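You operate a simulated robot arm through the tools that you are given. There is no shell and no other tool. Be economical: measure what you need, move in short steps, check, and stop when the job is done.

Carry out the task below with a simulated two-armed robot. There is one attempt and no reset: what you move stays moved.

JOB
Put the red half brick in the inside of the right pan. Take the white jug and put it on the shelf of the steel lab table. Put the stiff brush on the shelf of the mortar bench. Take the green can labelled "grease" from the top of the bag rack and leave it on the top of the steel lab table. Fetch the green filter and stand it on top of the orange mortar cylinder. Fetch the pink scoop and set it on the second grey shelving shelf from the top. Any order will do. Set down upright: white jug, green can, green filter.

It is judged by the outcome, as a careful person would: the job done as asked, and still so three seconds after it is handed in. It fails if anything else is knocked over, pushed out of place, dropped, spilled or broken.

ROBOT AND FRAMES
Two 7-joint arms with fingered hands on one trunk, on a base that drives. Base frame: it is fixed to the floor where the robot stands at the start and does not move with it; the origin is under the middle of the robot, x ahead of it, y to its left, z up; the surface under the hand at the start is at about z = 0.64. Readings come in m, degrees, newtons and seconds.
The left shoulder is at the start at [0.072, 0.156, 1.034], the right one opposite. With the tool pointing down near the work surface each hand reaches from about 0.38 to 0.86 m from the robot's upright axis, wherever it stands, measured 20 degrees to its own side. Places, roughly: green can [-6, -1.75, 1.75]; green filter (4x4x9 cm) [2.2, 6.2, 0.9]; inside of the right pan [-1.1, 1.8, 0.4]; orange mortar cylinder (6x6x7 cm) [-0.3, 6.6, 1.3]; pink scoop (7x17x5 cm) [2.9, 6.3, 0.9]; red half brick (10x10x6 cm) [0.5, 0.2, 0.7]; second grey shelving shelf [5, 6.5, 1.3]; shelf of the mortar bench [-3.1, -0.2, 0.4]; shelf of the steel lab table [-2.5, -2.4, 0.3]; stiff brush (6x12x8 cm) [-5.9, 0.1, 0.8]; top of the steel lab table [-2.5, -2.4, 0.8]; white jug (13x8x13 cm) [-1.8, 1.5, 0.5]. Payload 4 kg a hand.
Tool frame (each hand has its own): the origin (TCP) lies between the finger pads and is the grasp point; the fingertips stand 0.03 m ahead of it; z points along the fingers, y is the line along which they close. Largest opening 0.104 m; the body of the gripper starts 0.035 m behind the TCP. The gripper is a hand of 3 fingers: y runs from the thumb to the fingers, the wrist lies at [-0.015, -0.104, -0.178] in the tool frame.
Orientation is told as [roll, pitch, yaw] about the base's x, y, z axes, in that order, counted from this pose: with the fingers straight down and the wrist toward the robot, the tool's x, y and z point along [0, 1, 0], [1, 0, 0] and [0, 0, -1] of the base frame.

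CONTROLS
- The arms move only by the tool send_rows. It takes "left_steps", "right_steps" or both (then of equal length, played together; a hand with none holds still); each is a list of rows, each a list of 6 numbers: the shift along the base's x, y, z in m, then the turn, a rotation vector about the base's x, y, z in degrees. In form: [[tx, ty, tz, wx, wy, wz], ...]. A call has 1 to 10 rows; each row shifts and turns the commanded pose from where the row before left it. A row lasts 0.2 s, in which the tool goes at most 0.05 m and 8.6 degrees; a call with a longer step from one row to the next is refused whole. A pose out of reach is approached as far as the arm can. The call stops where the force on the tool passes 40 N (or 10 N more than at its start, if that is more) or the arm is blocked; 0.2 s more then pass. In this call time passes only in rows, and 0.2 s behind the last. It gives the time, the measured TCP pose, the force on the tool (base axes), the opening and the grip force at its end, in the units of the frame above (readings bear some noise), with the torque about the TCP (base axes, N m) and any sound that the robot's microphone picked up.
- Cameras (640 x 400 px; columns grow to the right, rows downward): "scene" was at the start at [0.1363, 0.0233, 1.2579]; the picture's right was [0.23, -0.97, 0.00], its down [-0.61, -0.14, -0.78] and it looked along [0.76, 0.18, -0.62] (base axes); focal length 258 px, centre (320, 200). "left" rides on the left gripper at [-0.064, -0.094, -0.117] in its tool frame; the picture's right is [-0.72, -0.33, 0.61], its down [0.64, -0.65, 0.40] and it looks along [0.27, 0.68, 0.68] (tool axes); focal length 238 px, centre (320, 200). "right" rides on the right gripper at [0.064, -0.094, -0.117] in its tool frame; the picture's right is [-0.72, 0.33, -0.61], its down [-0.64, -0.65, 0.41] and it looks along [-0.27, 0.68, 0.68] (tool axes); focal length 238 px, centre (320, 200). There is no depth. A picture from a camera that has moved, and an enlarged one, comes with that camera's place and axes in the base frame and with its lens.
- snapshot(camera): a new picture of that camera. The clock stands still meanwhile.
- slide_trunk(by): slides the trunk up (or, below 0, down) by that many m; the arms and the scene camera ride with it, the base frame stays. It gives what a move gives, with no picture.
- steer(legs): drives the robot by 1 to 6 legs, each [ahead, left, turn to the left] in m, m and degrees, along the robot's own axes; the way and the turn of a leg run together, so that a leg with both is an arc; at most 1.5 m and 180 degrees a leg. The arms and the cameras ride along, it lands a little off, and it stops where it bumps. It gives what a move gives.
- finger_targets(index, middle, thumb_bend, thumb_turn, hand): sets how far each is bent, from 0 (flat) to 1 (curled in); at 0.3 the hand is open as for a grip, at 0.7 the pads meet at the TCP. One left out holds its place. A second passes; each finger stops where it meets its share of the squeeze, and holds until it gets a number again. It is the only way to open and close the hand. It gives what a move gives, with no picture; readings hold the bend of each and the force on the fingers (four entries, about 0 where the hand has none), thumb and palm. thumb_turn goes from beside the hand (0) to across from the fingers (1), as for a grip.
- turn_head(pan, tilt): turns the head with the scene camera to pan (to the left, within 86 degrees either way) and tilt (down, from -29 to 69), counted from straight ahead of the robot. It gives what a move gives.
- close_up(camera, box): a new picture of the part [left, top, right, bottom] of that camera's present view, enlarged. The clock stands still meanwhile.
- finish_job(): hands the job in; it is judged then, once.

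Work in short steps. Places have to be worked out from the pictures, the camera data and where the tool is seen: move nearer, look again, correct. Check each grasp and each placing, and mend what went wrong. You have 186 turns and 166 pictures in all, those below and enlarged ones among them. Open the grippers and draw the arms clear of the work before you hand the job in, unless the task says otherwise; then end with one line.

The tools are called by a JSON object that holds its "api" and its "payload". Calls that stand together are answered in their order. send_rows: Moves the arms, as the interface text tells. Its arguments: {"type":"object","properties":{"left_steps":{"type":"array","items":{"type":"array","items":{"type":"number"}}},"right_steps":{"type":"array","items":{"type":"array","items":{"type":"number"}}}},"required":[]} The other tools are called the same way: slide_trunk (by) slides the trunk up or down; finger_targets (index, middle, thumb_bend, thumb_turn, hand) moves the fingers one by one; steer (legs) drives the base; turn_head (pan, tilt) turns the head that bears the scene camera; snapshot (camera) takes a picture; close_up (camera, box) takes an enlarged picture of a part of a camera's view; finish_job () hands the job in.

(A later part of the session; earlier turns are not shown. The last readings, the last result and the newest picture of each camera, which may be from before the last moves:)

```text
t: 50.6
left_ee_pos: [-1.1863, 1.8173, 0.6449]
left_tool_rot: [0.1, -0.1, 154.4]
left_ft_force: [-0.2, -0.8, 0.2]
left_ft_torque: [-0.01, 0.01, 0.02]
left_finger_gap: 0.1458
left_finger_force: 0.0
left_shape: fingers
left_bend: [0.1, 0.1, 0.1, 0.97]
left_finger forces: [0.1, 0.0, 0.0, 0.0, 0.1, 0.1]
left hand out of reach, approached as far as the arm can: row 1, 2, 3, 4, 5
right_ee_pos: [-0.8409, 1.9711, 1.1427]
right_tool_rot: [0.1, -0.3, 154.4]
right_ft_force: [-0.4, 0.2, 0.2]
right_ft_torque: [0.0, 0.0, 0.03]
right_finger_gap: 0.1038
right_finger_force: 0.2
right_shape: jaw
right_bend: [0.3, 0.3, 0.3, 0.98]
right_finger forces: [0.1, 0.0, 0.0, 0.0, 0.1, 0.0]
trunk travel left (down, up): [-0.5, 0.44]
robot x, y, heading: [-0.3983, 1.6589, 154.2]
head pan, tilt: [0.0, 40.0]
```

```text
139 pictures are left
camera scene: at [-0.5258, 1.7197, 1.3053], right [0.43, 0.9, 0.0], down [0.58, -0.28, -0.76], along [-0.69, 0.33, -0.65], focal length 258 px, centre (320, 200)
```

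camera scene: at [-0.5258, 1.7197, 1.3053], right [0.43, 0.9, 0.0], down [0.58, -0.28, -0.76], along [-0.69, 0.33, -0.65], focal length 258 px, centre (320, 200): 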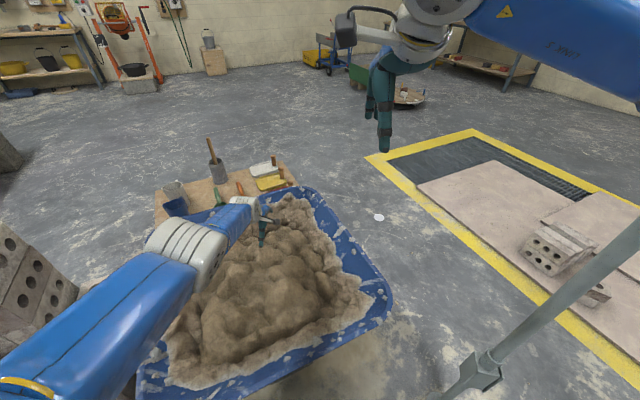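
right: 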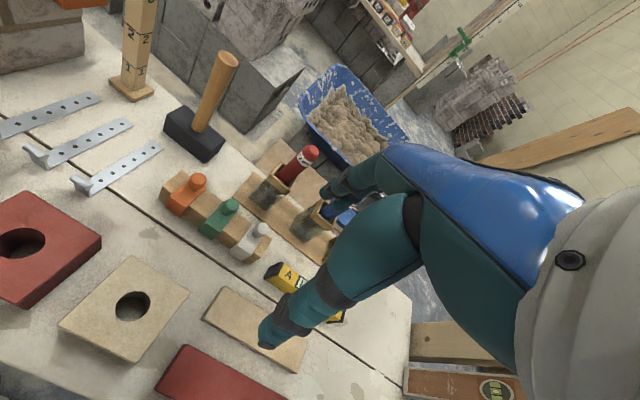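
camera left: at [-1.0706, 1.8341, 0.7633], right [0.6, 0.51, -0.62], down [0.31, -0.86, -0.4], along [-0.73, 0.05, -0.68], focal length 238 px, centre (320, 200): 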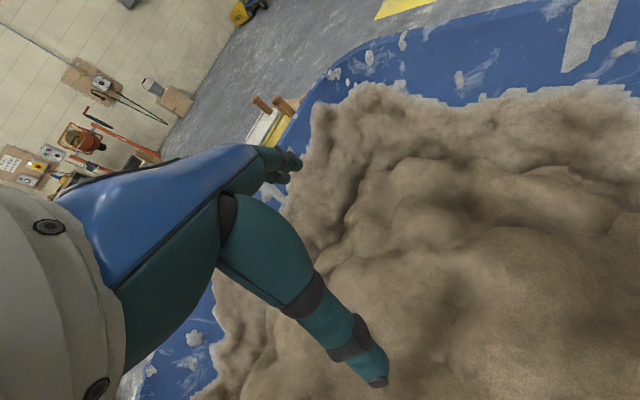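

The IK is stuck at a joint limit. I'll raise the trunk to clear the pan and then try again.

{"api": "slide_trunk", "payload": {"by": 0.38}}

{"api": "send_rows", "payload": {"left_steps": [[0.02, -0.01, 0, 0, 0, 5], [0.02, -0.01, 0, 0, 0, 5], [0.02, -0.01, 0, 0, 0, 5]]}}

{"api": "snapshot", "payload": {"camera": "scene"}}

```text
t: 54.3
left_ee_pos: [-1.1855, 1.8176, 1.0252]
left_tool_rot: [0.2, -0.1, 154.4]
left_ft_force: [0.5, -0.3, 0.1]
left_ft_torque: [0.04, 0.0, -0.01]
left_finger_gap: 0.1461
left_finger_force: 0.0
left_shape: fingers
left_bend: [0.1, 0.1, 0.1, 0.97]
left_finger forces: [0.1, 0.0, 0.0, 0.0, 0.0, 0.0]
right_ee_pos: [-0.8412, 1.9718, 1.5221]
right_tool_rot: [0.1, -0.2, 154.5]
right_ft_force: [-0.1, -1.4, 0.2]
right_ft_torque: [-0.01, 0.02, -0.03]
right_finger_gap: 0.1038
right_finger_force: 0.1
right_shape: jaw
right_bend: [0.3, 0.3, 0.3, 0.98]
right_finger forces: [0.1, 0.0, 0.0, 0.1, 0.0, 0.0]
trunk travel left (down, up): [-0.88, 0.06]
robot x, y, heading: [-0.3962, 1.6573, 154.4]
head pan, tilt: [0.0, 40.0]
```

```text
t: 55.1
left_ee_pos: [-1.1722, 1.812, 0.9973]
left_tool_rot: [0.3, -0.1, 169.3]
left_ft_force: [0.1, -0.1, 0.2]
left_ft_torque: [0.02, 0.03, 0.02]
left_finger_gap: 0.1461
left_finger_force: 0.1
left_shape: fingers
left_bend: [0.1, 0.1, 0.1, 0.97]
left_finger forces: [0.0, 0.0, 0.0, 0.0, 0.0, 0.0]
left hand out of reach, approached as far as the arm can: row 1, 2, 3
right_ee_pos: [-0.8413, 1.9717, 1.5219]
right_tool_rot: [0.1, -0.2, 154.5]
right_ft_force: [-0.4, 0.2, 0.7]
right_ft_torque: [-0.01, 0.0, 0.03]
right_finger_gap: 0.1036
right_finger_force: 0.1
right_shape: jaw
right_bend: [0.3, 0.3, 0.3, 0.98]
right_finger forces: [0.1, 0.1, 0.1, 0.1, 0.1, 0.0]
trunk travel left (down, up): [-0.88, 0.06]
robot x, y, heading: [-0.4006, 1.6593, 154.7]
head pan, tilt: [0.0, 40.0]
```

```text
138 pictures are left
camera scene: at [-0.5266, 1.7209, 1.6853], right [0.43, 0.9, 0.0], down [0.58, -0.28, -0.76], along [-0.69, 0.33, -0.65], focal length 258 px, centre (320, 200)
```

scene: 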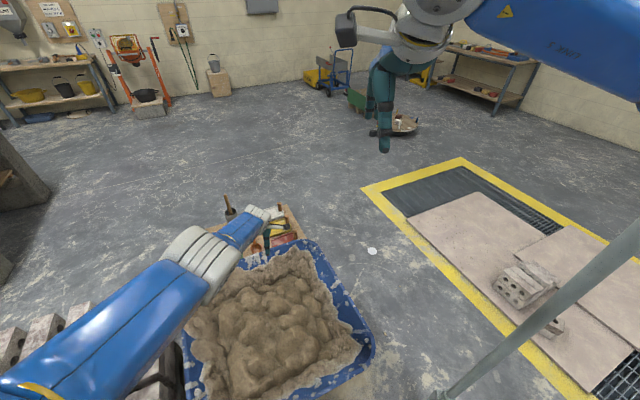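

The arm looks straightened out, with the elbow singular. I'll command a longer retract with some upward motion and pitch to make it bend.

{"api": "send_rows", "payload": {"left_steps": [[0.03, -0.02, 0.03, 0, 0, -5], [0.03, -0.02, 0.03, 0, 0, -5], [0.03, -0.02, 0.03, 0, 0, -5], [0.03, -0.02, 0.03, 0, 0, 0], [0.03, -0.02, 0.03, 0, 0, 0], [0.03, -0.02, 0.03, 0, 0, 0], [0.03, -0.02, 0.03, 0, 0, 0], [0.03, -0.02, 0.0, 0, 0, 0]]}}

{"api": "snapshot", "payload": {"camera": "scene"}}

```text
t: 56.9
left_ee_pos: [-1.2239, 1.7913, 1.079]
left_tool_rot: [0.1, -0.1, 154.4]
left_ft_force: [-0.6, 0.3, -1.1]
left_ft_torque: [0.01, -0.02, 0.01]
left_finger_gap: 0.1459
left_finger_force: 0.0
left_shape: fingers
left_bend: [0.1, 0.1, 0.1, 0.97]
left_finger forces: [0.1, 0.1, 0.0, 0.0, 0.0, 0.0]
left hand out of reach, approached as far as the arm can: row 1, 2, 3, 4, 5, 6, 7, 8
right_ee_pos: [-0.8419, 1.9714, 1.523]
right_tool_rot: [0.1, -0.3, 154.4]
right_ft_force: [0.3, 0.7, -0.4]
right_ft_torque: [-0.03, 0.0, 0.03]
right_finger_gap: 0.1039
right_finger_force: 0.0
right_shape: jaw
right_bend: [0.3, 0.3, 0.3, 0.98]
right_finger forces: [0.1, 0.0, 0.0, 0.0, 0.0, 0.0]
trunk travel left (down, up): [-0.88, 0.06]
robot x, y, heading: [-0.3983, 1.6591, 154.5]
head pan, tilt: [0.0, 40.0]
```

```text
137 pictures are left
camera scene: at [-0.5272, 1.7199, 1.6853], right [0.43, 0.9, 0.0], down [0.58, -0.28, -0.76], along [-0.69, 0.33, -0.65], focal length 258 px, centre (320, 200)
```

scene: 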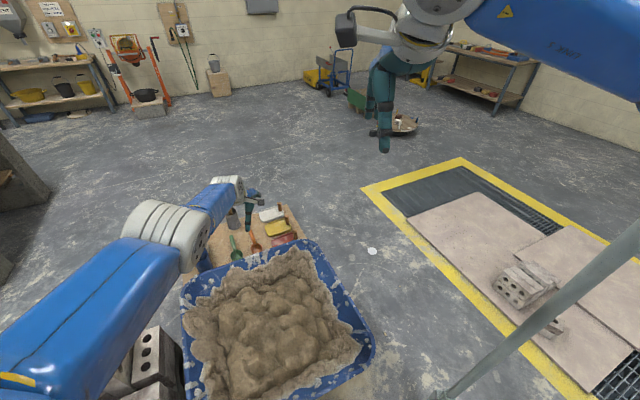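

The arm is stretched straight and won't fold on a pure pull. I'll tilt the fingers forward while retracting, to make the solver use the elbow.

{"api": "send_rows", "payload": {"left_steps": [[0.027, -0.013, 0, 3.4, 7.2, 0], [0.027, -0.013, 0, 3.4, 7.2, 0], [0.027, -0.013, 0, 3.4, 7.2, 0], [0.027, -0.013, 0, 3.4, 7.2, 0], [0.027, -0.013, 0, 3.4, 7.2, 0], [0.027, -0.013, 0, 3.4, 7.2, 0]]}}

{"api": "snapshot", "payload": {"camera": "scene"}}

```text
t: 58.3
left_ee_pos: [-1.1527, 1.752, 1.036]
left_tool_rot: [0.4, -48.1, 154.3]
left_ft_force: [-0.1, -0.6, -0.2]
left_ft_torque: [0.01, -0.01, -0.03]
left_finger_gap: 0.1461
left_finger_force: 0.0
left_shape: fingers
left_bend: [0.1, 0.1, 0.1, 0.98]
left_finger forces: [0.0, 0.0, 0.0, 0.0, 0.1, 0.0]
left hand out of reach, approached as far as the arm can: row 1, 2, 3
right_ee_pos: [-0.8405, 1.9688, 1.5236]
right_tool_rot: [0.0, -0.4, 154.4]
right_ft_force: [0.2, 0.5, 0.4]
right_ft_torque: [0.02, -0.01, -0.02]
right_finger_gap: 0.1036
right_finger_force: 0.2
right_shape: jaw
right_bend: [0.3, 0.3, 0.3, 0.98]
right_finger forces: [0.1, 0.0, 0.0, 0.1, 0.0, 0.0]
trunk travel left (down, up): [-0.88, 0.06]
robot x, y, heading: [-0.4026, 1.658, 154.6]
head pan, tilt: [0.0, 40.0]
```

```text
136 pictures are left
camera scene: at [-0.5248, 1.7158, 1.6857], right [0.43, 0.9, 0.0], down [0.58, -0.28, -0.77], along [-0.69, 0.33, -0.64], focal length 258 px, centre (320, 200)
```

scene: 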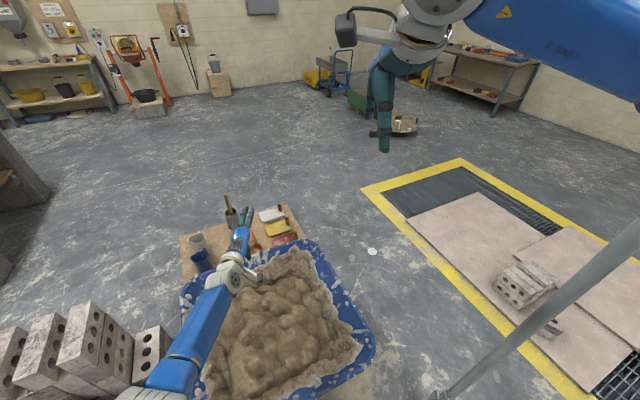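

It's freed. I'll retract further while untilting.

{"api": "send_rows", "payload": {"left_steps": [[0.03, -0.018, 0.025, 0, 0, 0], [0.03, -0.018, 0.025, 0, 0, 0], [0.03, -0.018, 0.025, 0, 0, 0], [0.03, -0.018, 0.025, -3.4, -7.2, 0], [0.03, -0.018, 0.025, -3.4, -7.2, 0], [0.03, -0.018, 0.025, -3.4, -7.2, 0], [0.03, -0.018, 0.02, -3.4, -7.2, 0], [0.03, -0.018, 0.02, -3.4, -7.2, 0], [0.01, -0.01, 0.02, -3.4, -7.2, 0]]}}

{"api": "close_up", "payload": {"camera": "scene", "box": [160, 180, 400, 400]}}

```text
t: 60.3
left_ee_pos: [-0.9048, 1.6005, 1.2478]
left_tool_rot: [0.1, 0.0, 154.5]
left_ft_force: [0.4, -0.5, -1.1]
left_ft_torque: [-0.02, 0.0, 0.02]
left_finger_gap: 0.146
left_finger_force: 0.1
left_shape: fingers
left_bend: [0.1, 0.1, 0.1, 0.98]
left_finger forces: [0.0, 0.0, 0.0, 0.0, 0.0, 0.0]
right_ee_pos: [-0.8433, 1.9714, 1.5223]
right_tool_rot: [0.0, -0.2, 154.5]
right_ft_force: [0.4, 0.1, -0.4]
right_ft_torque: [0.0, -0.01, 0.0]
right_finger_gap: 0.1035
right_finger_force: 0.0
right_shape: jaw
right_bend: [0.3, 0.3, 0.3, 0.98]
right_finger forces: [0.0, 0.0, 0.0, 0.0, 0.0, 0.0]
trunk travel left (down, up): [-0.88, 0.06]
robot x, y, heading: [-0.4017, 1.6552, 154.4]
head pan, tilt: [0.0, 40.0]
```

```text
1.82 times, centred on (280, 290) of scene
camera zoom: at [-0.5273, 1.7187, 1.6853], right [0.43, 0.9, 0.0], down [0.58, -0.28, -0.76], along [-0.69, 0.33, -0.65], focal length 470 px, centre (393, 36)
```

zoom: 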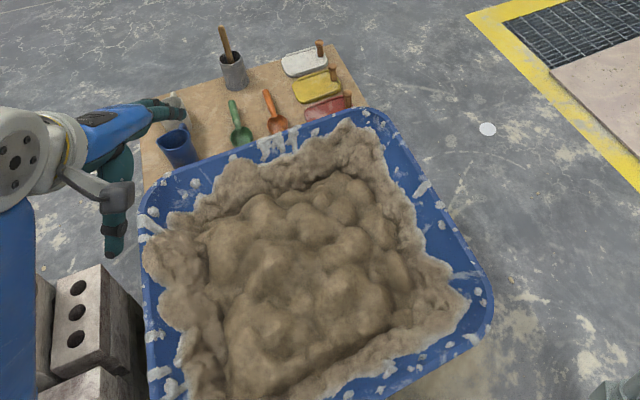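

The brick is inside the pan under the sand. Next is the white jug on the low board west of the pan. I'll go back down the aisle and west to approach it from the open side.

{"api": "steer", "payload": {"legs": [[0, 0, 25.5], [-0.12, 0, 0], [0, 1.5, 0], [0, 0.2, 0], [1.2, 0, 0]]}}

{"api": "turn_head", "payload": {"pan": -50, "tilt": 35}}

{"api": "snapshot", "payload": {"camera": "scene"}}

{"api": "turn_head", "payload": {"pan": 30, "tilt": 25}}

{"api": "snapshot", "payload": {"camera": "scene"}}

```text
t: 76.8
left_ee_pos: [-1.847, -0.396, 1.2484]
left_tool_rot: [0.1, -0.2, -178.3]
left_ft_force: [-0.2, -0.1, -0.4]
left_ft_torque: [-0.01, 0.01, 0.04]
left_finger_gap: 0.1458
left_finger_force: 0.0
left_shape: fingers
left_bend: [0.1, 0.1, 0.1, 0.98]
left_finger forces: [0.0, 0.0, 0.1, 0.1, 0.0, 0.1]
right_ee_pos: [-1.9621, -0.0377, 1.5232]
right_tool_rot: [0.0, -0.4, -178.2]
right_ft_force: [-0.4, 0.7, 0.2]
right_ft_torque: [-0.01, 0.02, 0.03]
right_finger_gap: 0.1036
right_finger_force: 0.1
right_shape: jaw
right_bend: [0.3, 0.3, 0.3, 0.98]
right_finger forces: [0.1, 0.0, 0.0, 0.1, 0.0, 0.0]
trunk travel left (down, up): [-0.88, 0.06]
robot x, y, heading: [-1.4309, -0.1154, -178.3]
head pan, tilt: [0.0, 40.0]
```

```text
t: 78.0
left_ee_pos: [-1.8476, -0.3969, 1.2484]
left_tool_rot: [0.1, -0.1, -178.3]
left_ft_force: [-0.3, 0.4, 0.3]
left_ft_torque: [0.01, -0.01, 0.0]
left_finger_gap: 0.1458
left_finger_force: 0.0
left_shape: fingers
left_bend: [0.1, 0.1, 0.1, 0.98]
left_finger forces: [0.0, 0.0, 0.0, 0.0, 0.1, 0.1]
right_ee_pos: [-1.9622, -0.0388, 1.5227]
right_tool_rot: [0.0, -0.3, -178.2]
right_ft_force: [-0.4, -0.3, -0.5]
right_ft_torque: [-0.02, 0.02, -0.03]
right_finger_gap: 0.1038
right_finger_force: 0.1
right_shape: jaw
right_bend: [0.3, 0.3, 0.3, 0.98]
right_finger forces: [0.1, 0.0, 0.0, 0.0, 0.1, 0.0]
trunk travel left (down, up): [-0.88, 0.06]
robot x, y, heading: [-1.4245, -0.1138, -178.5]
head pan, tilt: [-50.0, 35.0]
```

```text
134 pictures are left
camera scene: at [-1.5402, -0.0501, 1.693], right [0.75, 0.67, 0.0], down [0.38, -0.43, -0.82], along [-0.54, 0.61, -0.57], focal length 258 px, centre (320, 200)
```

scene: 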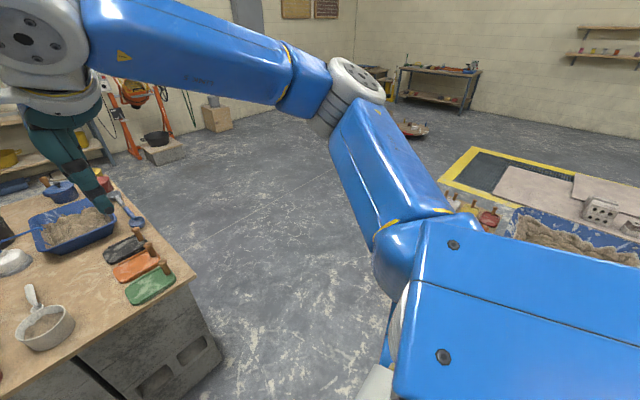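

```text
t: 79.5
left_ee_pos: [-1.8476, -0.3967, 1.2473]
left_tool_rot: [0.1, -0.2, -178.3]
left_ft_force: [1.0, 0.1, 0.3]
left_ft_torque: [0.02, -0.02, 0.01]
left_finger_gap: 0.1459
left_finger_force: 0.0
left_shape: fingers
left_bend: [0.1, 0.1, 0.1, 0.98]
left_finger forces: [0.0, 0.0, 0.0, 0.0, 0.0, 0.0]
right_ee_pos: [-1.9621, -0.0387, 1.5226]
right_tool_rot: [0.2, -0.4, -178.2]
right_ft_force: [-0.4, -0.2, 0.2]
right_ft_torque: [0.01, -0.02, 0.02]
right_finger_gap: 0.1036
right_finger_force: 0.0
right_shape: jaw
right_bend: [0.3, 0.3, 0.3, 0.98]
right_finger forces: [0.0, 0.1, 0.0, 0.1, 0.0, 0.1]
trunk travel left (down, up): [-0.88, 0.06]
robot x, y, heading: [-1.4254, -0.1139, -178.4]
head pan, tilt: [30.0, 25.0]
```

```text
133 pictures are left
camera scene: at [-1.5598, -0.1642, 1.7088], right [-0.53, 0.85, 0.0], down [0.36, 0.22, -0.91], along [-0.77, -0.48, -0.42], focal length 258 px, centre (320, 200)
```

scene: 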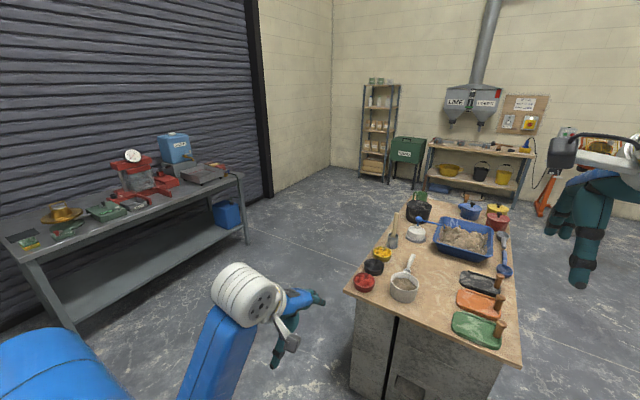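

The view is clear. I'll drive diagonally around to the west side of the low board, at about (-2.4, 1.4), and turn to face east.

{"api": "steer", "payload": {"legs": [[0.5, -0.6, 0], [0.5, -0.9, 0], [0, 0, -178]]}}

{"api": "slide_trunk", "payload": {"by": -0.4}}

{"api": "turn_head", "payload": {"pan": 0, "tilt": 40}}

{"api": "snapshot", "payload": {"camera": "scene"}}

```text
t: 95.8
left_ee_pos: [-2.1083, 1.6778, 1.2478]
left_tool_rot: [0.1, -0.2, 8.8]
left_ft_force: [0.1, -0.6, -0.2]
left_ft_torque: [0.0, 0.0, -0.01]
left_finger_gap: 0.1459
left_finger_force: 0.0
left_shape: fingers
left_bend: [0.1, 0.1, 0.1, 0.98]
left_finger forces: [0.1, 0.0, 0.1, 0.1, 0.0, 0.0]
right_ee_pos: [-1.9514, 1.3372, 1.5235]
right_tool_rot: [0.1, -0.4, 8.9]
right_ft_force: [-0.1, 0.2, -0.2]
right_ft_torque: [-0.02, 0.01, -0.02]
right_finger_gap: 0.1037
right_finger_force: 0.0
right_shape: jaw
right_bend: [0.3, 0.3, 0.3, 0.98]
right_finger forces: [0.0, 0.1, 0.1, 0.0, 0.1, 0.0]
trunk travel left (down, up): [-0.88, 0.06]
robot x, y, heading: [-2.4902, 1.3474, 8.8]
head pan, tilt: [30.0, 25.0]
```

```text
t: 99.6
left_ee_pos: [-2.1104, 1.6777, 0.8488]
left_tool_rot: [0.0, -0.2, 8.7]
left_ft_force: [-0.3, 0.4, 0.5]
left_ft_torque: [-0.02, 0.02, 0.01]
left_finger_gap: 0.1457
left_finger_force: 0.0
left_shape: fingers
left_bend: [0.1, 0.1, 0.1, 0.98]
left_finger forces: [0.1, 0.1, 0.0, 0.0, 0.1, 0.0]
right_ee_pos: [-1.9532, 1.3379, 1.1242]
right_tool_rot: [0.1, -0.3, 8.8]
right_ft_force: [-0.4, -0.7, -0.3]
right_ft_torque: [0.01, 0.01, 0.01]
right_finger_gap: 0.1034
right_finger_force: 0.0
right_shape: jaw
right_bend: [0.3, 0.3, 0.3, 0.98]
right_finger forces: [0.0, 0.0, 0.0, 0.0, 0.0, 0.0]
trunk travel left (down, up): [-0.48, 0.46]
robot x, y, heading: [-2.4911, 1.3477, 8.8]
head pan, tilt: [30.0, 25.0]
```

```text
t: 100.5
left_ee_pos: [-2.1099, 1.6799, 0.8487]
left_tool_rot: [0.1, -0.2, 8.8]
left_ft_force: [-0.3, 0.2, -0.3]
left_ft_torque: [-0.02, 0.0, 0.0]
left_finger_gap: 0.1461
left_finger_force: 0.0
left_shape: fingers
left_bend: [0.1, 0.1, 0.1, 0.98]
left_finger forces: [0.0, 0.0, 0.0, 0.0, 0.1, 0.1]
right_ee_pos: [-1.9532, 1.3366, 1.1248]
right_tool_rot: [0.2, -0.4, 8.8]
right_ft_force: [0.4, 0.7, -0.3]
right_ft_torque: [0.0, 0.03, 0.01]
right_finger_gap: 0.1034
right_finger_force: 0.0
right_shape: jaw
right_bend: [0.3, 0.3, 0.3, 0.98]
right_finger forces: [0.0, 0.0, 0.1, 0.0, 0.0, 0.0]
trunk travel left (down, up): [-0.48, 0.46]
robot x, y, heading: [-2.4933, 1.3454, 8.9]
head pan, tilt: [0.0, 40.0]
```

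```text
132 pictures are left
camera scene: at [-2.3559, 1.3708, 1.2855], right [0.15, -0.99, 0.0], down [-0.64, -0.1, -0.76], along [0.76, 0.12, -0.64], focal length 258 px, centre (320, 200)
```

scene: 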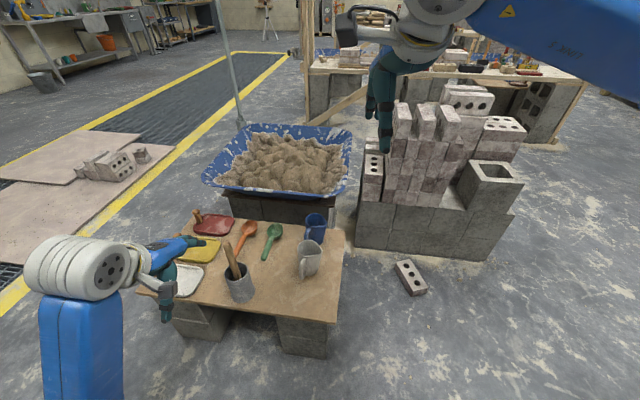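

The jug is at about (-1.78, 1.50). I'll zoom in to see its handle.

{"api": "close_up", "payload": {"camera": "scene", "box": [210, 190, 370, 290]}}

```text
4.00 times, centred on (290, 240) of scene
camera zoom: at [-2.3559, 1.3708, 1.2855], right [0.15, -0.99, 0.0], down [-0.64, -0.1, -0.76], along [0.76, 0.12, -0.64], focal length 1034 px, centre (440, 40)
```

zoom: 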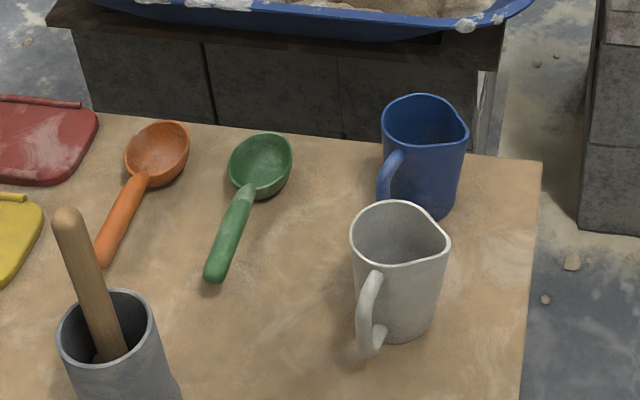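

The handle points toward the robot and slightly left (azimuth about 150°), so a top grasp with the right hand yawed about 45° avoids it. I'll move closer and bring the right hand above the jug.

{"api": "steer", "payload": {"legs": [[0.1, 0.15, 0]]}}

{"api": "send_rows", "payload": {"right_steps": [[0.02, 0, -0.04, 0, 0, 7], [0.02, 0, -0.04, 0, 0, 7], [0.02, 0, -0.04, 0, 0, 7], [0.02, 0, -0.04, 0, 0, 7], [0.02, 0, -0.04, 0, 0, 8], [0, 0, -0.04, 0, 0, 0]]}}

{"api": "snapshot", "payload": {"camera": "right"}}

{"api": "snapshot", "payload": {"camera": "scene"}}

```text
t: 102.0
left_ee_pos: [-2.0337, 1.8379, 0.848]
left_tool_rot: [0.1, -0.4, 8.8]
left_ft_force: [-0.2, -0.7, 0.4]
left_ft_torque: [0.02, -0.03, -0.02]
left_finger_gap: 0.1459
left_finger_force: 0.1
left_shape: fingers
left_bend: [0.1, 0.1, 0.1, 0.98]
left_finger forces: [0.1, 0.1, 0.0, 0.0, 0.0, 0.0]
right_ee_pos: [-1.876, 1.4964, 1.1239]
right_tool_rot: [0.2, -0.5, 8.9]
right_ft_force: [0.5, 0.7, -0.2]
right_ft_torque: [0.02, -0.03, -0.02]
right_finger_gap: 0.1036
right_finger_force: 0.1
right_shape: jaw
right_bend: [0.3, 0.3, 0.3, 0.98]
right_finger forces: [0.1, 0.0, 0.1, 0.0, 0.1, 0.0]
trunk travel left (down, up): [-0.48, 0.46]
robot x, y, heading: [-2.4166, 1.5113, 8.7]
head pan, tilt: [0.0, 40.0]
```

```text
t: 103.4
left_ee_pos: [-2.0331, 1.8401, 0.8493]
left_tool_rot: [0.1, -0.3, 8.8]
left_ft_force: [0.4, 0.3, 0.8]
left_ft_torque: [0.0, -0.03, 0.03]
left_finger_gap: 0.1459
left_finger_force: 0.1
left_shape: fingers
left_bend: [0.1, 0.1, 0.1, 0.98]
left_finger forces: [0.0, 0.1, 0.1, 0.1, 0.0, 0.1]
right_ee_pos: [-1.7798, 1.503, 0.8815]
right_tool_rot: [0.1, -0.6, 45.0]
right_ft_force: [-0.3, -0.2, 0.1]
right_ft_torque: [-0.01, 0.0, 0.03]
right_finger_gap: 0.104
right_finger_force: 0.1
right_shape: jaw
right_bend: [0.3, 0.3, 0.3, 0.98]
right_finger forces: [0.0, 0.0, 0.0, 0.1, 0.1, 0.0]
trunk travel left (down, up): [-0.48, 0.46]
robot x, y, heading: [-2.4188, 1.5109, 8.7]
head pan, tilt: [0.0, 40.0]
```

```text
130 pictures are left
camera right: at [-1.8908, 1.4798, 0.9994], right [0.74, -0.28, 0.62], down [-0.01, -0.91, -0.41], along [0.68, 0.3, -0.67], focal length 238 px, centre (320, 200)
```

right: 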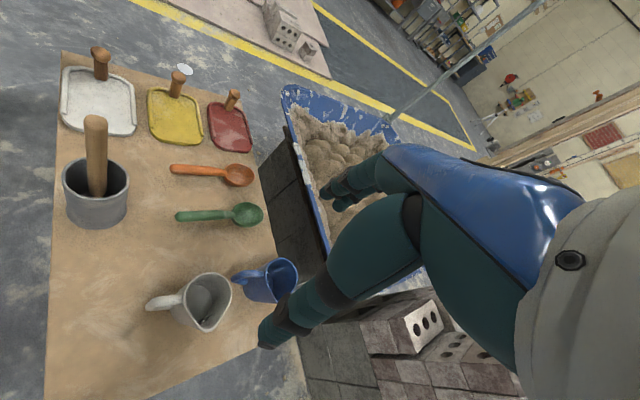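

```text
129 pictures are left
camera scene: at [-2.2787, 1.533, 1.2854], right [0.15, -0.99, 0.0], down [-0.64, -0.1, -0.76], along [0.76, 0.12, -0.64], focal length 258 px, centre (320, 200)
```

scene: 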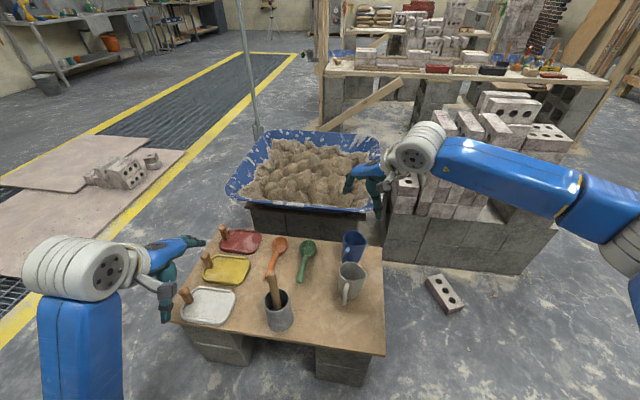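

Two views put the jug at about (-1.763, 1.502). I'll yaw a bit more to keep the thumb off the handle, open slightly wider and descend to above the rim.

{"api": "finger_targets", "payload": {"hand": "right", "index": 0.2, "middle": 0.2, "thumb_bend": 0.2}}

{"api": "send_rows", "payload": {"right_steps": [[0.008, 0, -0.045, 0, 0, 6], [0.007, 0, -0.045, 0, 0, 6], [0, 0, -0.045, 0, 0, 3], [0, 0, -0.045, 0, 0, 0], [0, 0, -0.045, 0, 0, 0]]}}

{"api": "snapshot", "payload": {"camera": "right"}}

{"api": "close_up", "payload": {"camera": "scene", "box": [280, 200, 440, 300]}}

```text
t: 104.4
left_ee_pos: [-2.0335, 1.8411, 0.849]
left_tool_rot: [0.0, -0.3, 8.8]
left_ft_force: [0.6, -0.3, 0.2]
left_ft_torque: [-0.01, 0.0, 0.02]
left_finger_gap: 0.1458
left_finger_force: 0.1
left_shape: fingers
left_bend: [0.1, 0.1, 0.1, 0.98]
left_finger forces: [0.1, 0.1, 0.1, 0.1, 0.1, 0.0]
right_ee_pos: [-1.7798, 1.5017, 0.8821]
right_tool_rot: [0.1, -0.5, 44.8]
right_ft_force: [-0.7, 1.2, -0.1]
right_ft_torque: [-0.01, 0.01, -0.03]
right_finger_gap: 0.1254
right_finger_force: 0.0
right_shape: fingers
right_bend: [0.2, 0.2, 0.2, 0.98]
right_finger forces: [0.0, 0.0, 0.0, 0.0, 0.1, 0.0]
trunk travel left (down, up): [-0.48, 0.46]
robot x, y, heading: [-2.4146, 1.5118, 8.7]
head pan, tilt: [0.0, 40.0]
```

```text
t: 105.6
left_ee_pos: [-2.0327, 1.8377, 0.85]
left_tool_rot: [0.2, -0.3, 8.9]
left_ft_force: [0.4, 0.5, -0.6]
left_ft_torque: [-0.01, -0.01, 0.01]
left_finger_gap: 0.1462
left_finger_force: 0.2
left_shape: fingers
left_bend: [0.1, 0.1, 0.1, 0.98]
left_finger forces: [0.0, 0.0, 0.0, 0.0, 0.1, 0.1]
right_ee_pos: [-1.7768, 1.5559, 0.7033]
right_tool_rot: [-0.7, -5.7, 55.3]
right_ft_force: [0.2, -0.2, 0.5]
right_ft_torque: [0.01, 0.0, 0.0]
right_finger_gap: 0.1252
right_finger_force: 0.0
right_shape: fingers
right_bend: [0.2, 0.2, 0.2, 0.97]
right_finger forces: [0.0, 0.0, 0.0, 0.0, 0.0, 0.1]
right hand out of reach, approached as far as the arm can: row 2, 3, 4
trunk travel left (down, up): [-0.48, 0.46]
robot x, y, heading: [-2.4161, 1.5093, 8.8]
head pan, tilt: [0.0, 40.0]
```

```text
128 pictures are left
camera right: at [-1.8881, 1.5068, 0.8105], right [0.73, -0.19, 0.65], down [0.18, -0.87, -0.46], along [0.65, 0.46, -0.6], focal length 238 px, centre (320, 200)
```

right: 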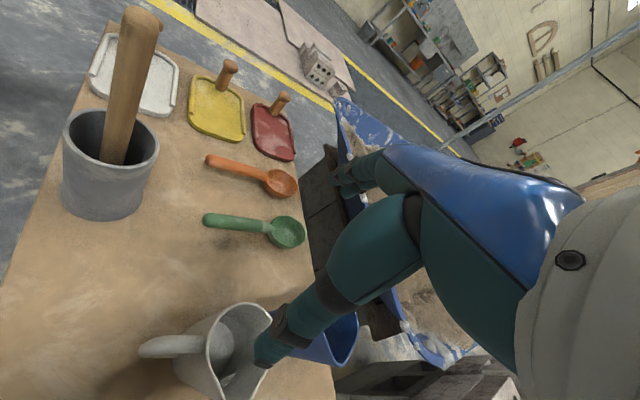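

```text
4.00 times, centred on (360, 250) of scene
camera zoom: at [-2.2772, 1.531, 1.2853], right [0.15, -0.99, 0.0], down [-0.64, -0.1, -0.76], along [0.75, 0.12, -0.65], focal length 1034 px, centre (160, 0)
```

zoom: 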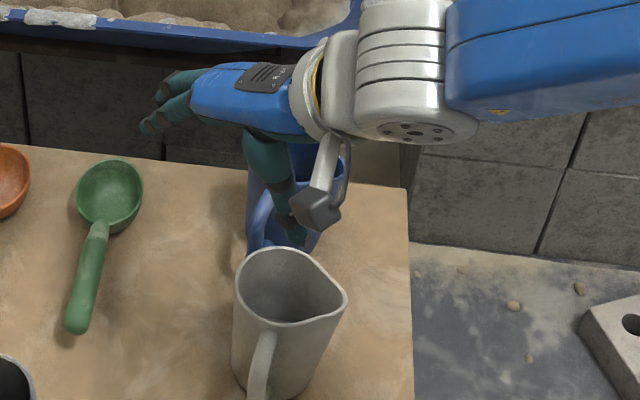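

The right arm is near its reach limit at this yaw and height. I'll lift it, lower the trunk and drive closer so the arm is less stretched.

{"api": "send_rows", "payload": {"right_steps": [[0, -0.01, 0.04, 0, 0, -3], [0, -0.01, 0.04, 0, 0, -3], [-0.02, -0.01, 0.04, 0, 0, -3], [-0.02, -0.01, 0.04, 0, 0, 0], [-0.02, 0, 0.04, 0, 0, 0], [-0.02, 0, 0.04, 0, 0, 0]]}}

{"api": "slide_trunk", "payload": {"by": -0.2}}

{"api": "steer", "payload": {"legs": [[0.08, 0, 0]]}}

{"api": "snapshot", "payload": {"camera": "right"}}

```text
t: 107.0
left_ee_pos: [-2.0365, 1.8397, 0.8493]
left_tool_rot: [0.1, -0.4, 8.8]
left_ft_force: [1.2, 0.1, 0.2]
left_ft_torque: [-0.02, -0.02, -0.02]
left_finger_gap: 0.1461
left_finger_force: 0.1
left_shape: fingers
left_bend: [0.1, 0.1, 0.1, 0.98]
left_finger forces: [0.0, 0.1, 0.0, 0.0, 0.0, 0.0]
right_ee_pos: [-1.8577, 1.5186, 0.9457]
right_tool_rot: [-0.9, -5.7, 46.4]
right_ft_force: [0.4, 0.2, 0.3]
right_ft_torque: [0.0, -0.04, 0.01]
right_finger_gap: 0.1254
right_finger_force: 0.0
right_shape: fingers
right_bend: [0.2, 0.2, 0.2, 0.97]
right_finger forces: [0.0, 0.1, 0.1, 0.1, 0.0, 0.0]
trunk travel left (down, up): [-0.48, 0.46]
robot x, y, heading: [-2.4117, 1.509, 8.8]
head pan, tilt: [0.0, 40.0]
```

```text
t: 109.2
left_ee_pos: [-2.0354, 1.84, 0.6496]
left_tool_rot: [0.1, -0.3, 8.7]
left_ft_force: [0.0, -0.3, -0.3]
left_ft_torque: [0.01, 0.0, -0.01]
left_finger_gap: 0.1459
left_finger_force: 0.1
left_shape: fingers
left_bend: [0.1, 0.1, 0.1, 0.98]
left_finger forces: [0.0, 0.1, 0.0, 0.0, 0.0, 0.0]
right_ee_pos: [-1.8556, 1.5189, 0.7445]
right_tool_rot: [-0.9, -5.5, 46.3]
right_ft_force: [0.5, 0.0, 0.3]
right_ft_torque: [0.0, -0.03, -0.02]
right_finger_gap: 0.1257
right_finger_force: 0.0
right_shape: fingers
right_bend: [0.2, 0.2, 0.2, 0.97]
right_finger forces: [0.0, 0.0, 0.1, 0.0, 0.0, 0.0]
trunk travel left (down, up): [-0.28, 0.66]
robot x, y, heading: [-2.414, 1.5122, 8.8]
head pan, tilt: [0.0, 40.0]
```

```text
t: 110.3
left_ee_pos: [-1.9554, 1.8527, 0.6487]
left_tool_rot: [0.2, -0.2, 9.0]
left_ft_force: [-0.3, -0.6, -0.3]
left_ft_torque: [0.05, -0.02, 0.02]
left_finger_gap: 0.146
left_finger_force: 0.1
left_shape: fingers
left_bend: [0.1, 0.1, 0.1, 0.98]
left_finger forces: [0.0, 0.0, 0.0, 0.0, 0.0, 0.0]
right_ee_pos: [-1.7745, 1.5332, 0.7438]
right_tool_rot: [-0.8, -5.5, 46.4]
right_ft_force: [0.2, -0.2, 0.1]
right_ft_torque: [-0.01, 0.01, -0.03]
right_finger_gap: 0.1256
right_finger_force: 0.2
right_shape: fingers
right_bend: [0.2, 0.2, 0.2, 0.97]
right_finger forces: [0.0, 0.0, 0.0, 0.1, 0.0, 0.0]
trunk travel left (down, up): [-0.28, 0.66]
robot x, y, heading: [-2.3372, 1.5208, 8.8]
head pan, tilt: [0.0, 40.0]
```

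```text
126 pictures are left
camera right: at [-1.8936, 1.5017, 0.851], right [0.7, -0.3, 0.65], down [0.05, -0.89, -0.46], along [0.72, 0.35, -0.61], focal length 238 px, centre (320, 200)
```

right: 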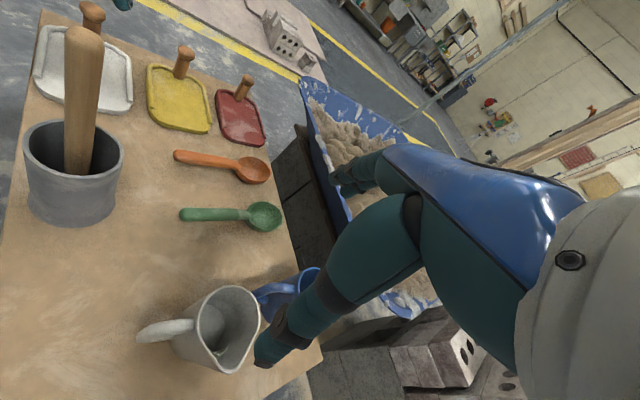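

The jug is still at (-1.777, 1.501). I'll raise the left hand a bit, level the right hand, shift −3 cm in y and descend.

{"api": "send_rows", "payload": {"left_steps": [[0, 0, 0.04, 0, 0, 0], [0, 0, 0.04, 0, 0, 0], [0, 0, 0.04, 0, 0, 0], [0, 0, 0, 0, 0, 0]], "right_steps": [[-0.001, -0.016, -0.02, -3.5, 4.4, 0], [-0.001, -0.016, -0.02, 0, 0, 6], [0, 0, -0.03, 0, 0, 5], [0, 0, -0.03, 0, 0, 0]]}}

{"api": "snapshot", "payload": {"camera": "right"}}

{"api": "snapshot", "payload": {"camera": "scene"}}

```text
t: 111.3
left_ee_pos: [-1.9559, 1.8534, 0.6499]
left_tool_rot: [0.1, -0.4, 8.9]
left_ft_force: [0.1, -1.3, 0.2]
left_ft_torque: [0.0, 0.0, 0.02]
left_finger_gap: 0.1457
left_finger_force: 0.0
left_shape: fingers
left_bend: [0.1, 0.1, 0.1, 0.98]
left_finger forces: [0.1, 0.0, 0.0, 0.0, 0.0, 0.0]
left hand out of reach, approached as far as the arm can: row 1, 2, 3
right_ee_pos: [-1.7792, 1.4997, 0.644]
right_tool_rot: [-0.1, -0.1, 57.4]
right_ft_force: [-0.5, 0.4, 0.1]
right_ft_torque: [0.02, -0.01, 0.0]
right_finger_gap: 0.1258
right_finger_force: 0.1
right_shape: fingers
right_bend: [0.2, 0.2, 0.2, 0.97]
right_finger forces: [0.0, 0.0, 0.0, 0.1, 0.0, 0.0]
trunk travel left (down, up): [-0.28, 0.66]
robot x, y, heading: [-2.3386, 1.5204, 8.8]
head pan, tilt: [0.0, 40.0]
```

```text
125 pictures are left
camera right: at [-1.8828, 1.455, 0.7619], right [0.78, -0.11, 0.62], down [0.19, -0.9, -0.4], along [0.6, 0.43, -0.68], focal length 238 px, centre (320, 200)
```

right: 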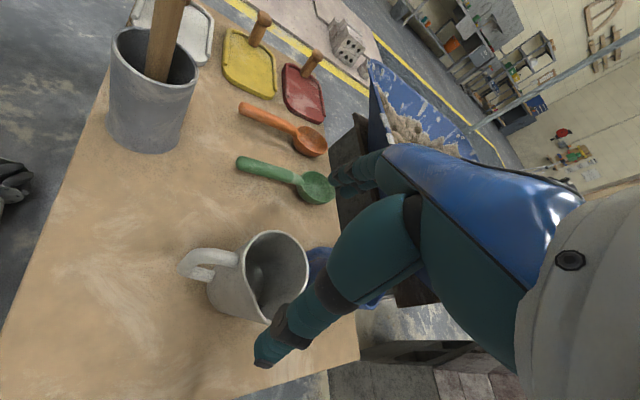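

```text
124 pictures are left
camera scene: at [-2.1996, 1.5458, 1.0855], right [0.15, -0.99, 0.0], down [-0.64, -0.1, -0.76], along [0.76, 0.12, -0.64], focal length 258 px, centre (320, 200)
```

scene: 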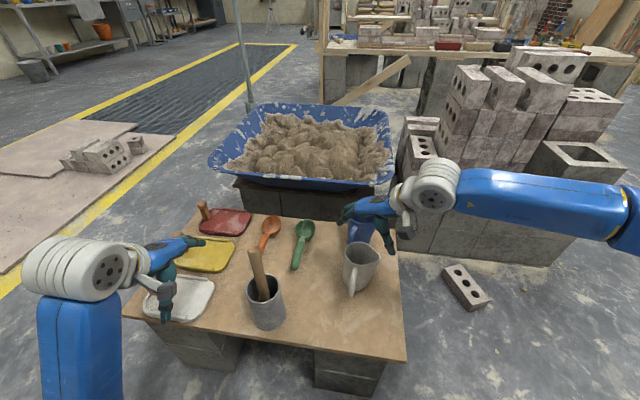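

The hand is centred over the jug. I'll descend so the fingers straddle the rim.

{"api": "send_rows", "payload": {"right_steps": [[0.001, 0, -0.03, 0, 0, 0], [0.001, 0, -0.03, 0, 0, 0], [0.001, 0, -0.03, 0, 0, 0]]}}

{"api": "snapshot", "payload": {"camera": "right"}}

{"api": "close_up", "payload": {"camera": "scene", "box": [280, 180, 440, 320]}}

```text
t: 112.1
left_ee_pos: [-1.9559, 1.853, 0.6493]
left_tool_rot: [0.1, -0.2, 9.0]
left_ft_force: [-0.5, -0.5, 0.7]
left_ft_torque: [-0.01, -0.04, -0.01]
left_finger_gap: 0.146
left_finger_force: 0.2
left_shape: fingers
left_bend: [0.1, 0.1, 0.1, 0.98]
left_finger forces: [0.0, 0.0, 0.1, 0.0, 0.1, 0.1]
right_ee_pos: [-1.7771, 1.4999, 0.5546]
right_tool_rot: [-0.2, -0.1, 57.4]
right_ft_force: [-0.1, -0.8, 0.3]
right_ft_torque: [0.02, -0.03, 0.0]
right_finger_gap: 0.1257
right_finger_force: 0.0
right_shape: fingers
right_bend: [0.2, 0.2, 0.2, 0.97]
right_finger forces: [0.1, 0.0, 0.0, 0.0, 0.0, 0.0]
trunk travel left (down, up): [-0.28, 0.66]
robot x, y, heading: [-2.3358, 1.5206, 8.6]
head pan, tilt: [0.0, 40.0]
```

```text
123 pictures are left
camera right: at [-1.8802, 1.4554, 0.6721], right [0.78, -0.11, 0.62], down [0.19, -0.9, -0.4], along [0.6, 0.43, -0.68], focal length 238 px, centre (320, 200)
```

right: 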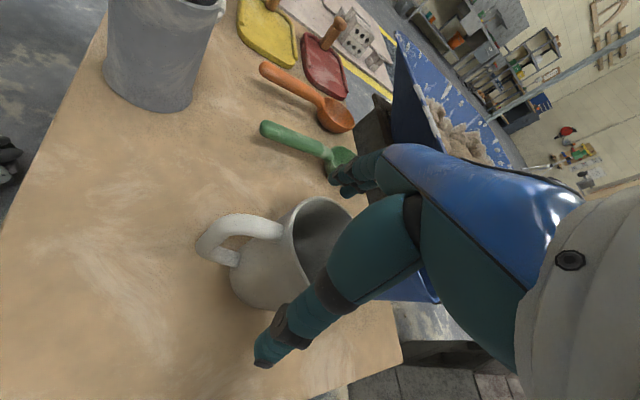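

```text
2.86 times, centred on (360, 250) of scene
camera zoom: at [-2.1994, 1.5459, 1.0854], right [0.15, -0.99, 0.0], down [-0.64, -0.1, -0.76], along [0.76, 0.12, -0.64], focal length 738 px, centre (206, 57)
```

zoom: 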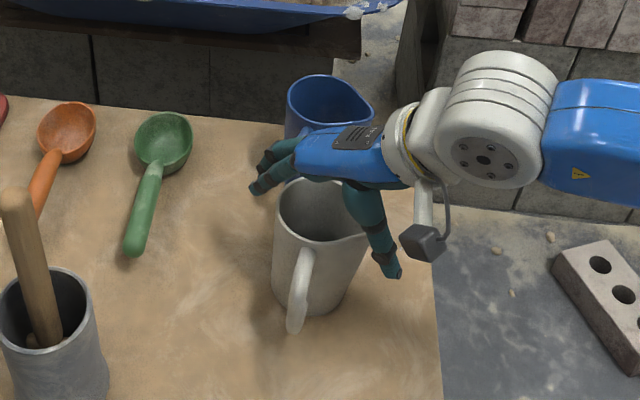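

The rim is at about z=0.55 and the jug centre is at about (-1.766, 1.504). I'll go 3 cm lower with a 1 cm correction and then close gently.

{"api": "send_rows", "payload": {"right_steps": [[0.009, 0.003, 0, 0, 0, 0], [0, 0, -0.02, 0, 0, 0], [0, 0, -0.015, 0, 0, 0]]}}

{"api": "finger_targets", "payload": {"hand": "right", "index": 0.5, "middle": 0.5, "thumb_bend": 0.5}}

{"api": "snapshot", "payload": {"camera": "right"}}

{"api": "close_up", "payload": {"camera": "scene", "box": [280, 180, 440, 320]}}

```text
t: 112.9
left_ee_pos: [-1.957, 1.8536, 0.6497]
left_tool_rot: [0.1, -0.4, 8.9]
left_ft_force: [-0.3, 0.0, 1.2]
left_ft_torque: [0.0, 0.01, -0.01]
left_finger_gap: 0.1459
left_finger_force: 0.0
left_shape: fingers
left_bend: [0.1, 0.1, 0.1, 0.98]
left_finger forces: [0.1, 0.1, 0.0, 0.0, 0.1, 0.0]
right_ee_pos: [-1.7667, 1.5036, 0.5196]
right_tool_rot: [-0.1, -0.1, 57.4]
right_ft_force: [-0.2, 0.2, 0.4]
right_ft_torque: [0.03, 0.02, 0.02]
right_finger_gap: 0.1258
right_finger_force: 0.0
right_shape: fingers
right_bend: [0.2, 0.2, 0.2, 0.97]
right_finger forces: [0.1, 0.0, 0.1, 0.0, 0.0, 0.0]
trunk travel left (down, up): [-0.28, 0.66]
robot x, y, heading: [-2.3358, 1.522, 8.7]
head pan, tilt: [0.0, 40.0]
```

```text
t: 113.9
left_ee_pos: [-1.9565, 1.8536, 0.6491]
left_tool_rot: [0.2, -0.4, 8.9]
left_ft_force: [-1.0, -0.7, -0.3]
left_ft_torque: [0.01, 0.03, 0.02]
left_finger_gap: 0.1461
left_finger_force: 0.1
left_shape: fingers
left_bend: [0.1, 0.1, 0.1, 0.98]
left_finger forces: [0.0, 0.0, 0.1, 0.0, 0.1, 0.0]
right_ee_pos: [-1.7669, 1.504, 0.5202]
right_tool_rot: [-0.2, -0.1, 57.4]
right_ft_force: [1.5, 1.9, 6.3]
right_ft_torque: [0.37, -0.26, 0.01]
right_finger_gap: 0.0754
right_finger_force: 19.0
right_shape: fingers
right_bend: [0.4, 0.44, 0.44, 0.97]
right_finger forces: [13.8, 5.9, 0.0, 0.0, 17.7, 0.0]
trunk travel left (down, up): [-0.28, 0.66]
robot x, y, heading: [-2.3372, 1.5191, 8.8]
head pan, tilt: [0.0, 40.0]
```

```text
121 pictures are left
camera right: at [-1.8701, 1.4591, 0.6382], right [0.78, -0.11, 0.62], down [0.19, -0.9, -0.4], along [0.6, 0.43, -0.68], focal length 238 px, centre (320, 200)
```

right: 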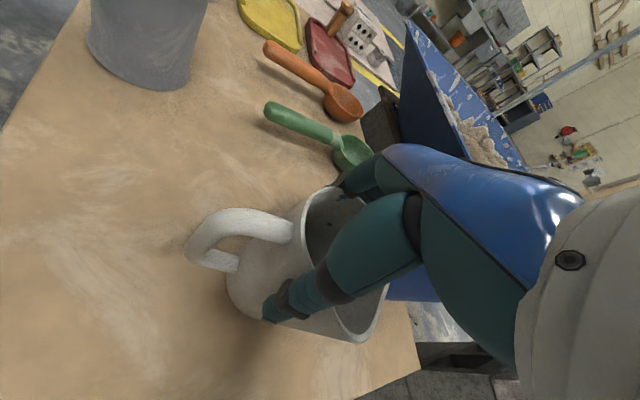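

```text
2.86 times, centred on (360, 250) of scene
camera zoom: at [-2.2007, 1.5463, 1.0856], right [0.15, -0.99, 0.0], down [-0.64, -0.1, -0.77], along [0.76, 0.12, -0.64], focal length 738 px, centre (206, 57)
```

zoom: 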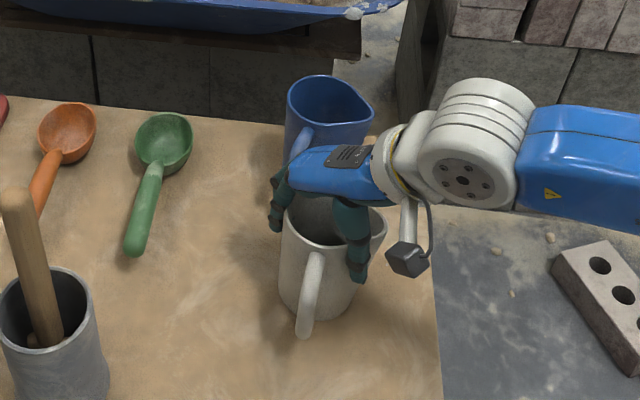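

Good grip around the body. I'll tighten a little and lift with the trunk.

{"api": "finger_targets", "payload": {"hand": "right", "index": 0.6, "middle": 0.6, "thumb_bend": 0.6}}

{"api": "slide_trunk", "payload": {"by": 0.35}}

{"api": "snapshot", "payload": {"camera": "scene"}}

```text
t: 114.9
left_ee_pos: [-1.9567, 1.8542, 0.6496]
left_tool_rot: [0.0, -0.4, 8.9]
left_ft_force: [0.4, 0.0, -0.6]
left_ft_torque: [-0.03, 0.01, 0.01]
left_finger_gap: 0.1461
left_finger_force: 0.0
left_shape: fingers
left_bend: [0.1, 0.1, 0.1, 0.98]
left_finger forces: [0.0, 0.0, 0.0, 0.1, 0.1, 0.0]
right_ee_pos: [-1.7657, 1.5034, 0.5216]
right_tool_rot: [-0.1, -0.1, 57.4]
right_ft_force: [1.2, 2.8, 9.5]
right_ft_torque: [0.58, -0.39, 0.02]
right_finger_gap: 0.0683
right_finger_force: 29.5
right_shape: fingers
right_bend: [0.4, 0.45, 0.51, 0.96]
right_finger forces: [20.7, 10.0, 0.0, 0.0, 28.4, 0.0]
trunk travel left (down, up): [-0.28, 0.66]
robot x, y, heading: [-2.3362, 1.519, 8.8]
head pan, tilt: [0.0, 40.0]
```

```text
t: 118.3
left_ee_pos: [-1.9554, 1.8541, 0.9998]
left_tool_rot: [0.1, -0.3, 8.8]
left_ft_force: [0.9, 0.2, 0.0]
left_ft_torque: [-0.01, 0.02, 0.0]
left_finger_gap: 0.1464
left_finger_force: 0.1
left_shape: fingers
left_bend: [0.1, 0.1, 0.1, 0.98]
left_finger forces: [0.1, 0.0, 0.1, 0.0, 0.1, 0.0]
right_ee_pos: [-1.7652, 1.5043, 0.8704]
right_tool_rot: [-0.1, -0.1, 57.5]
right_ft_force: [-0.5, 0.6, -3.5]
right_ft_torque: [0.02, -0.04, 0.0]
right_finger_gap: 0.0677
right_finger_force: 26.3
right_shape: fingers
right_bend: [0.4, 0.46, 0.51, 0.96]
right_finger forces: [16.4, 9.1, 0.0, 0.1, 26.9, 0.0]
trunk travel left (down, up): [-0.63, 0.31]
robot x, y, heading: [-2.3343, 1.5221, 9.1]
head pan, tilt: [0.0, 40.0]
```

```text
119 pictures are left
camera scene: at [-2.1983, 1.5461, 1.4353], right [0.15, -0.99, 0.0], down [-0.64, -0.1, -0.76], along [0.76, 0.12, -0.64], focal length 258 px, centre (320, 200)
```

scene: 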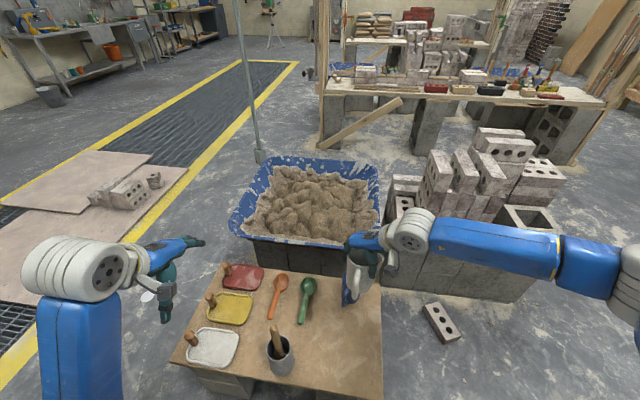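

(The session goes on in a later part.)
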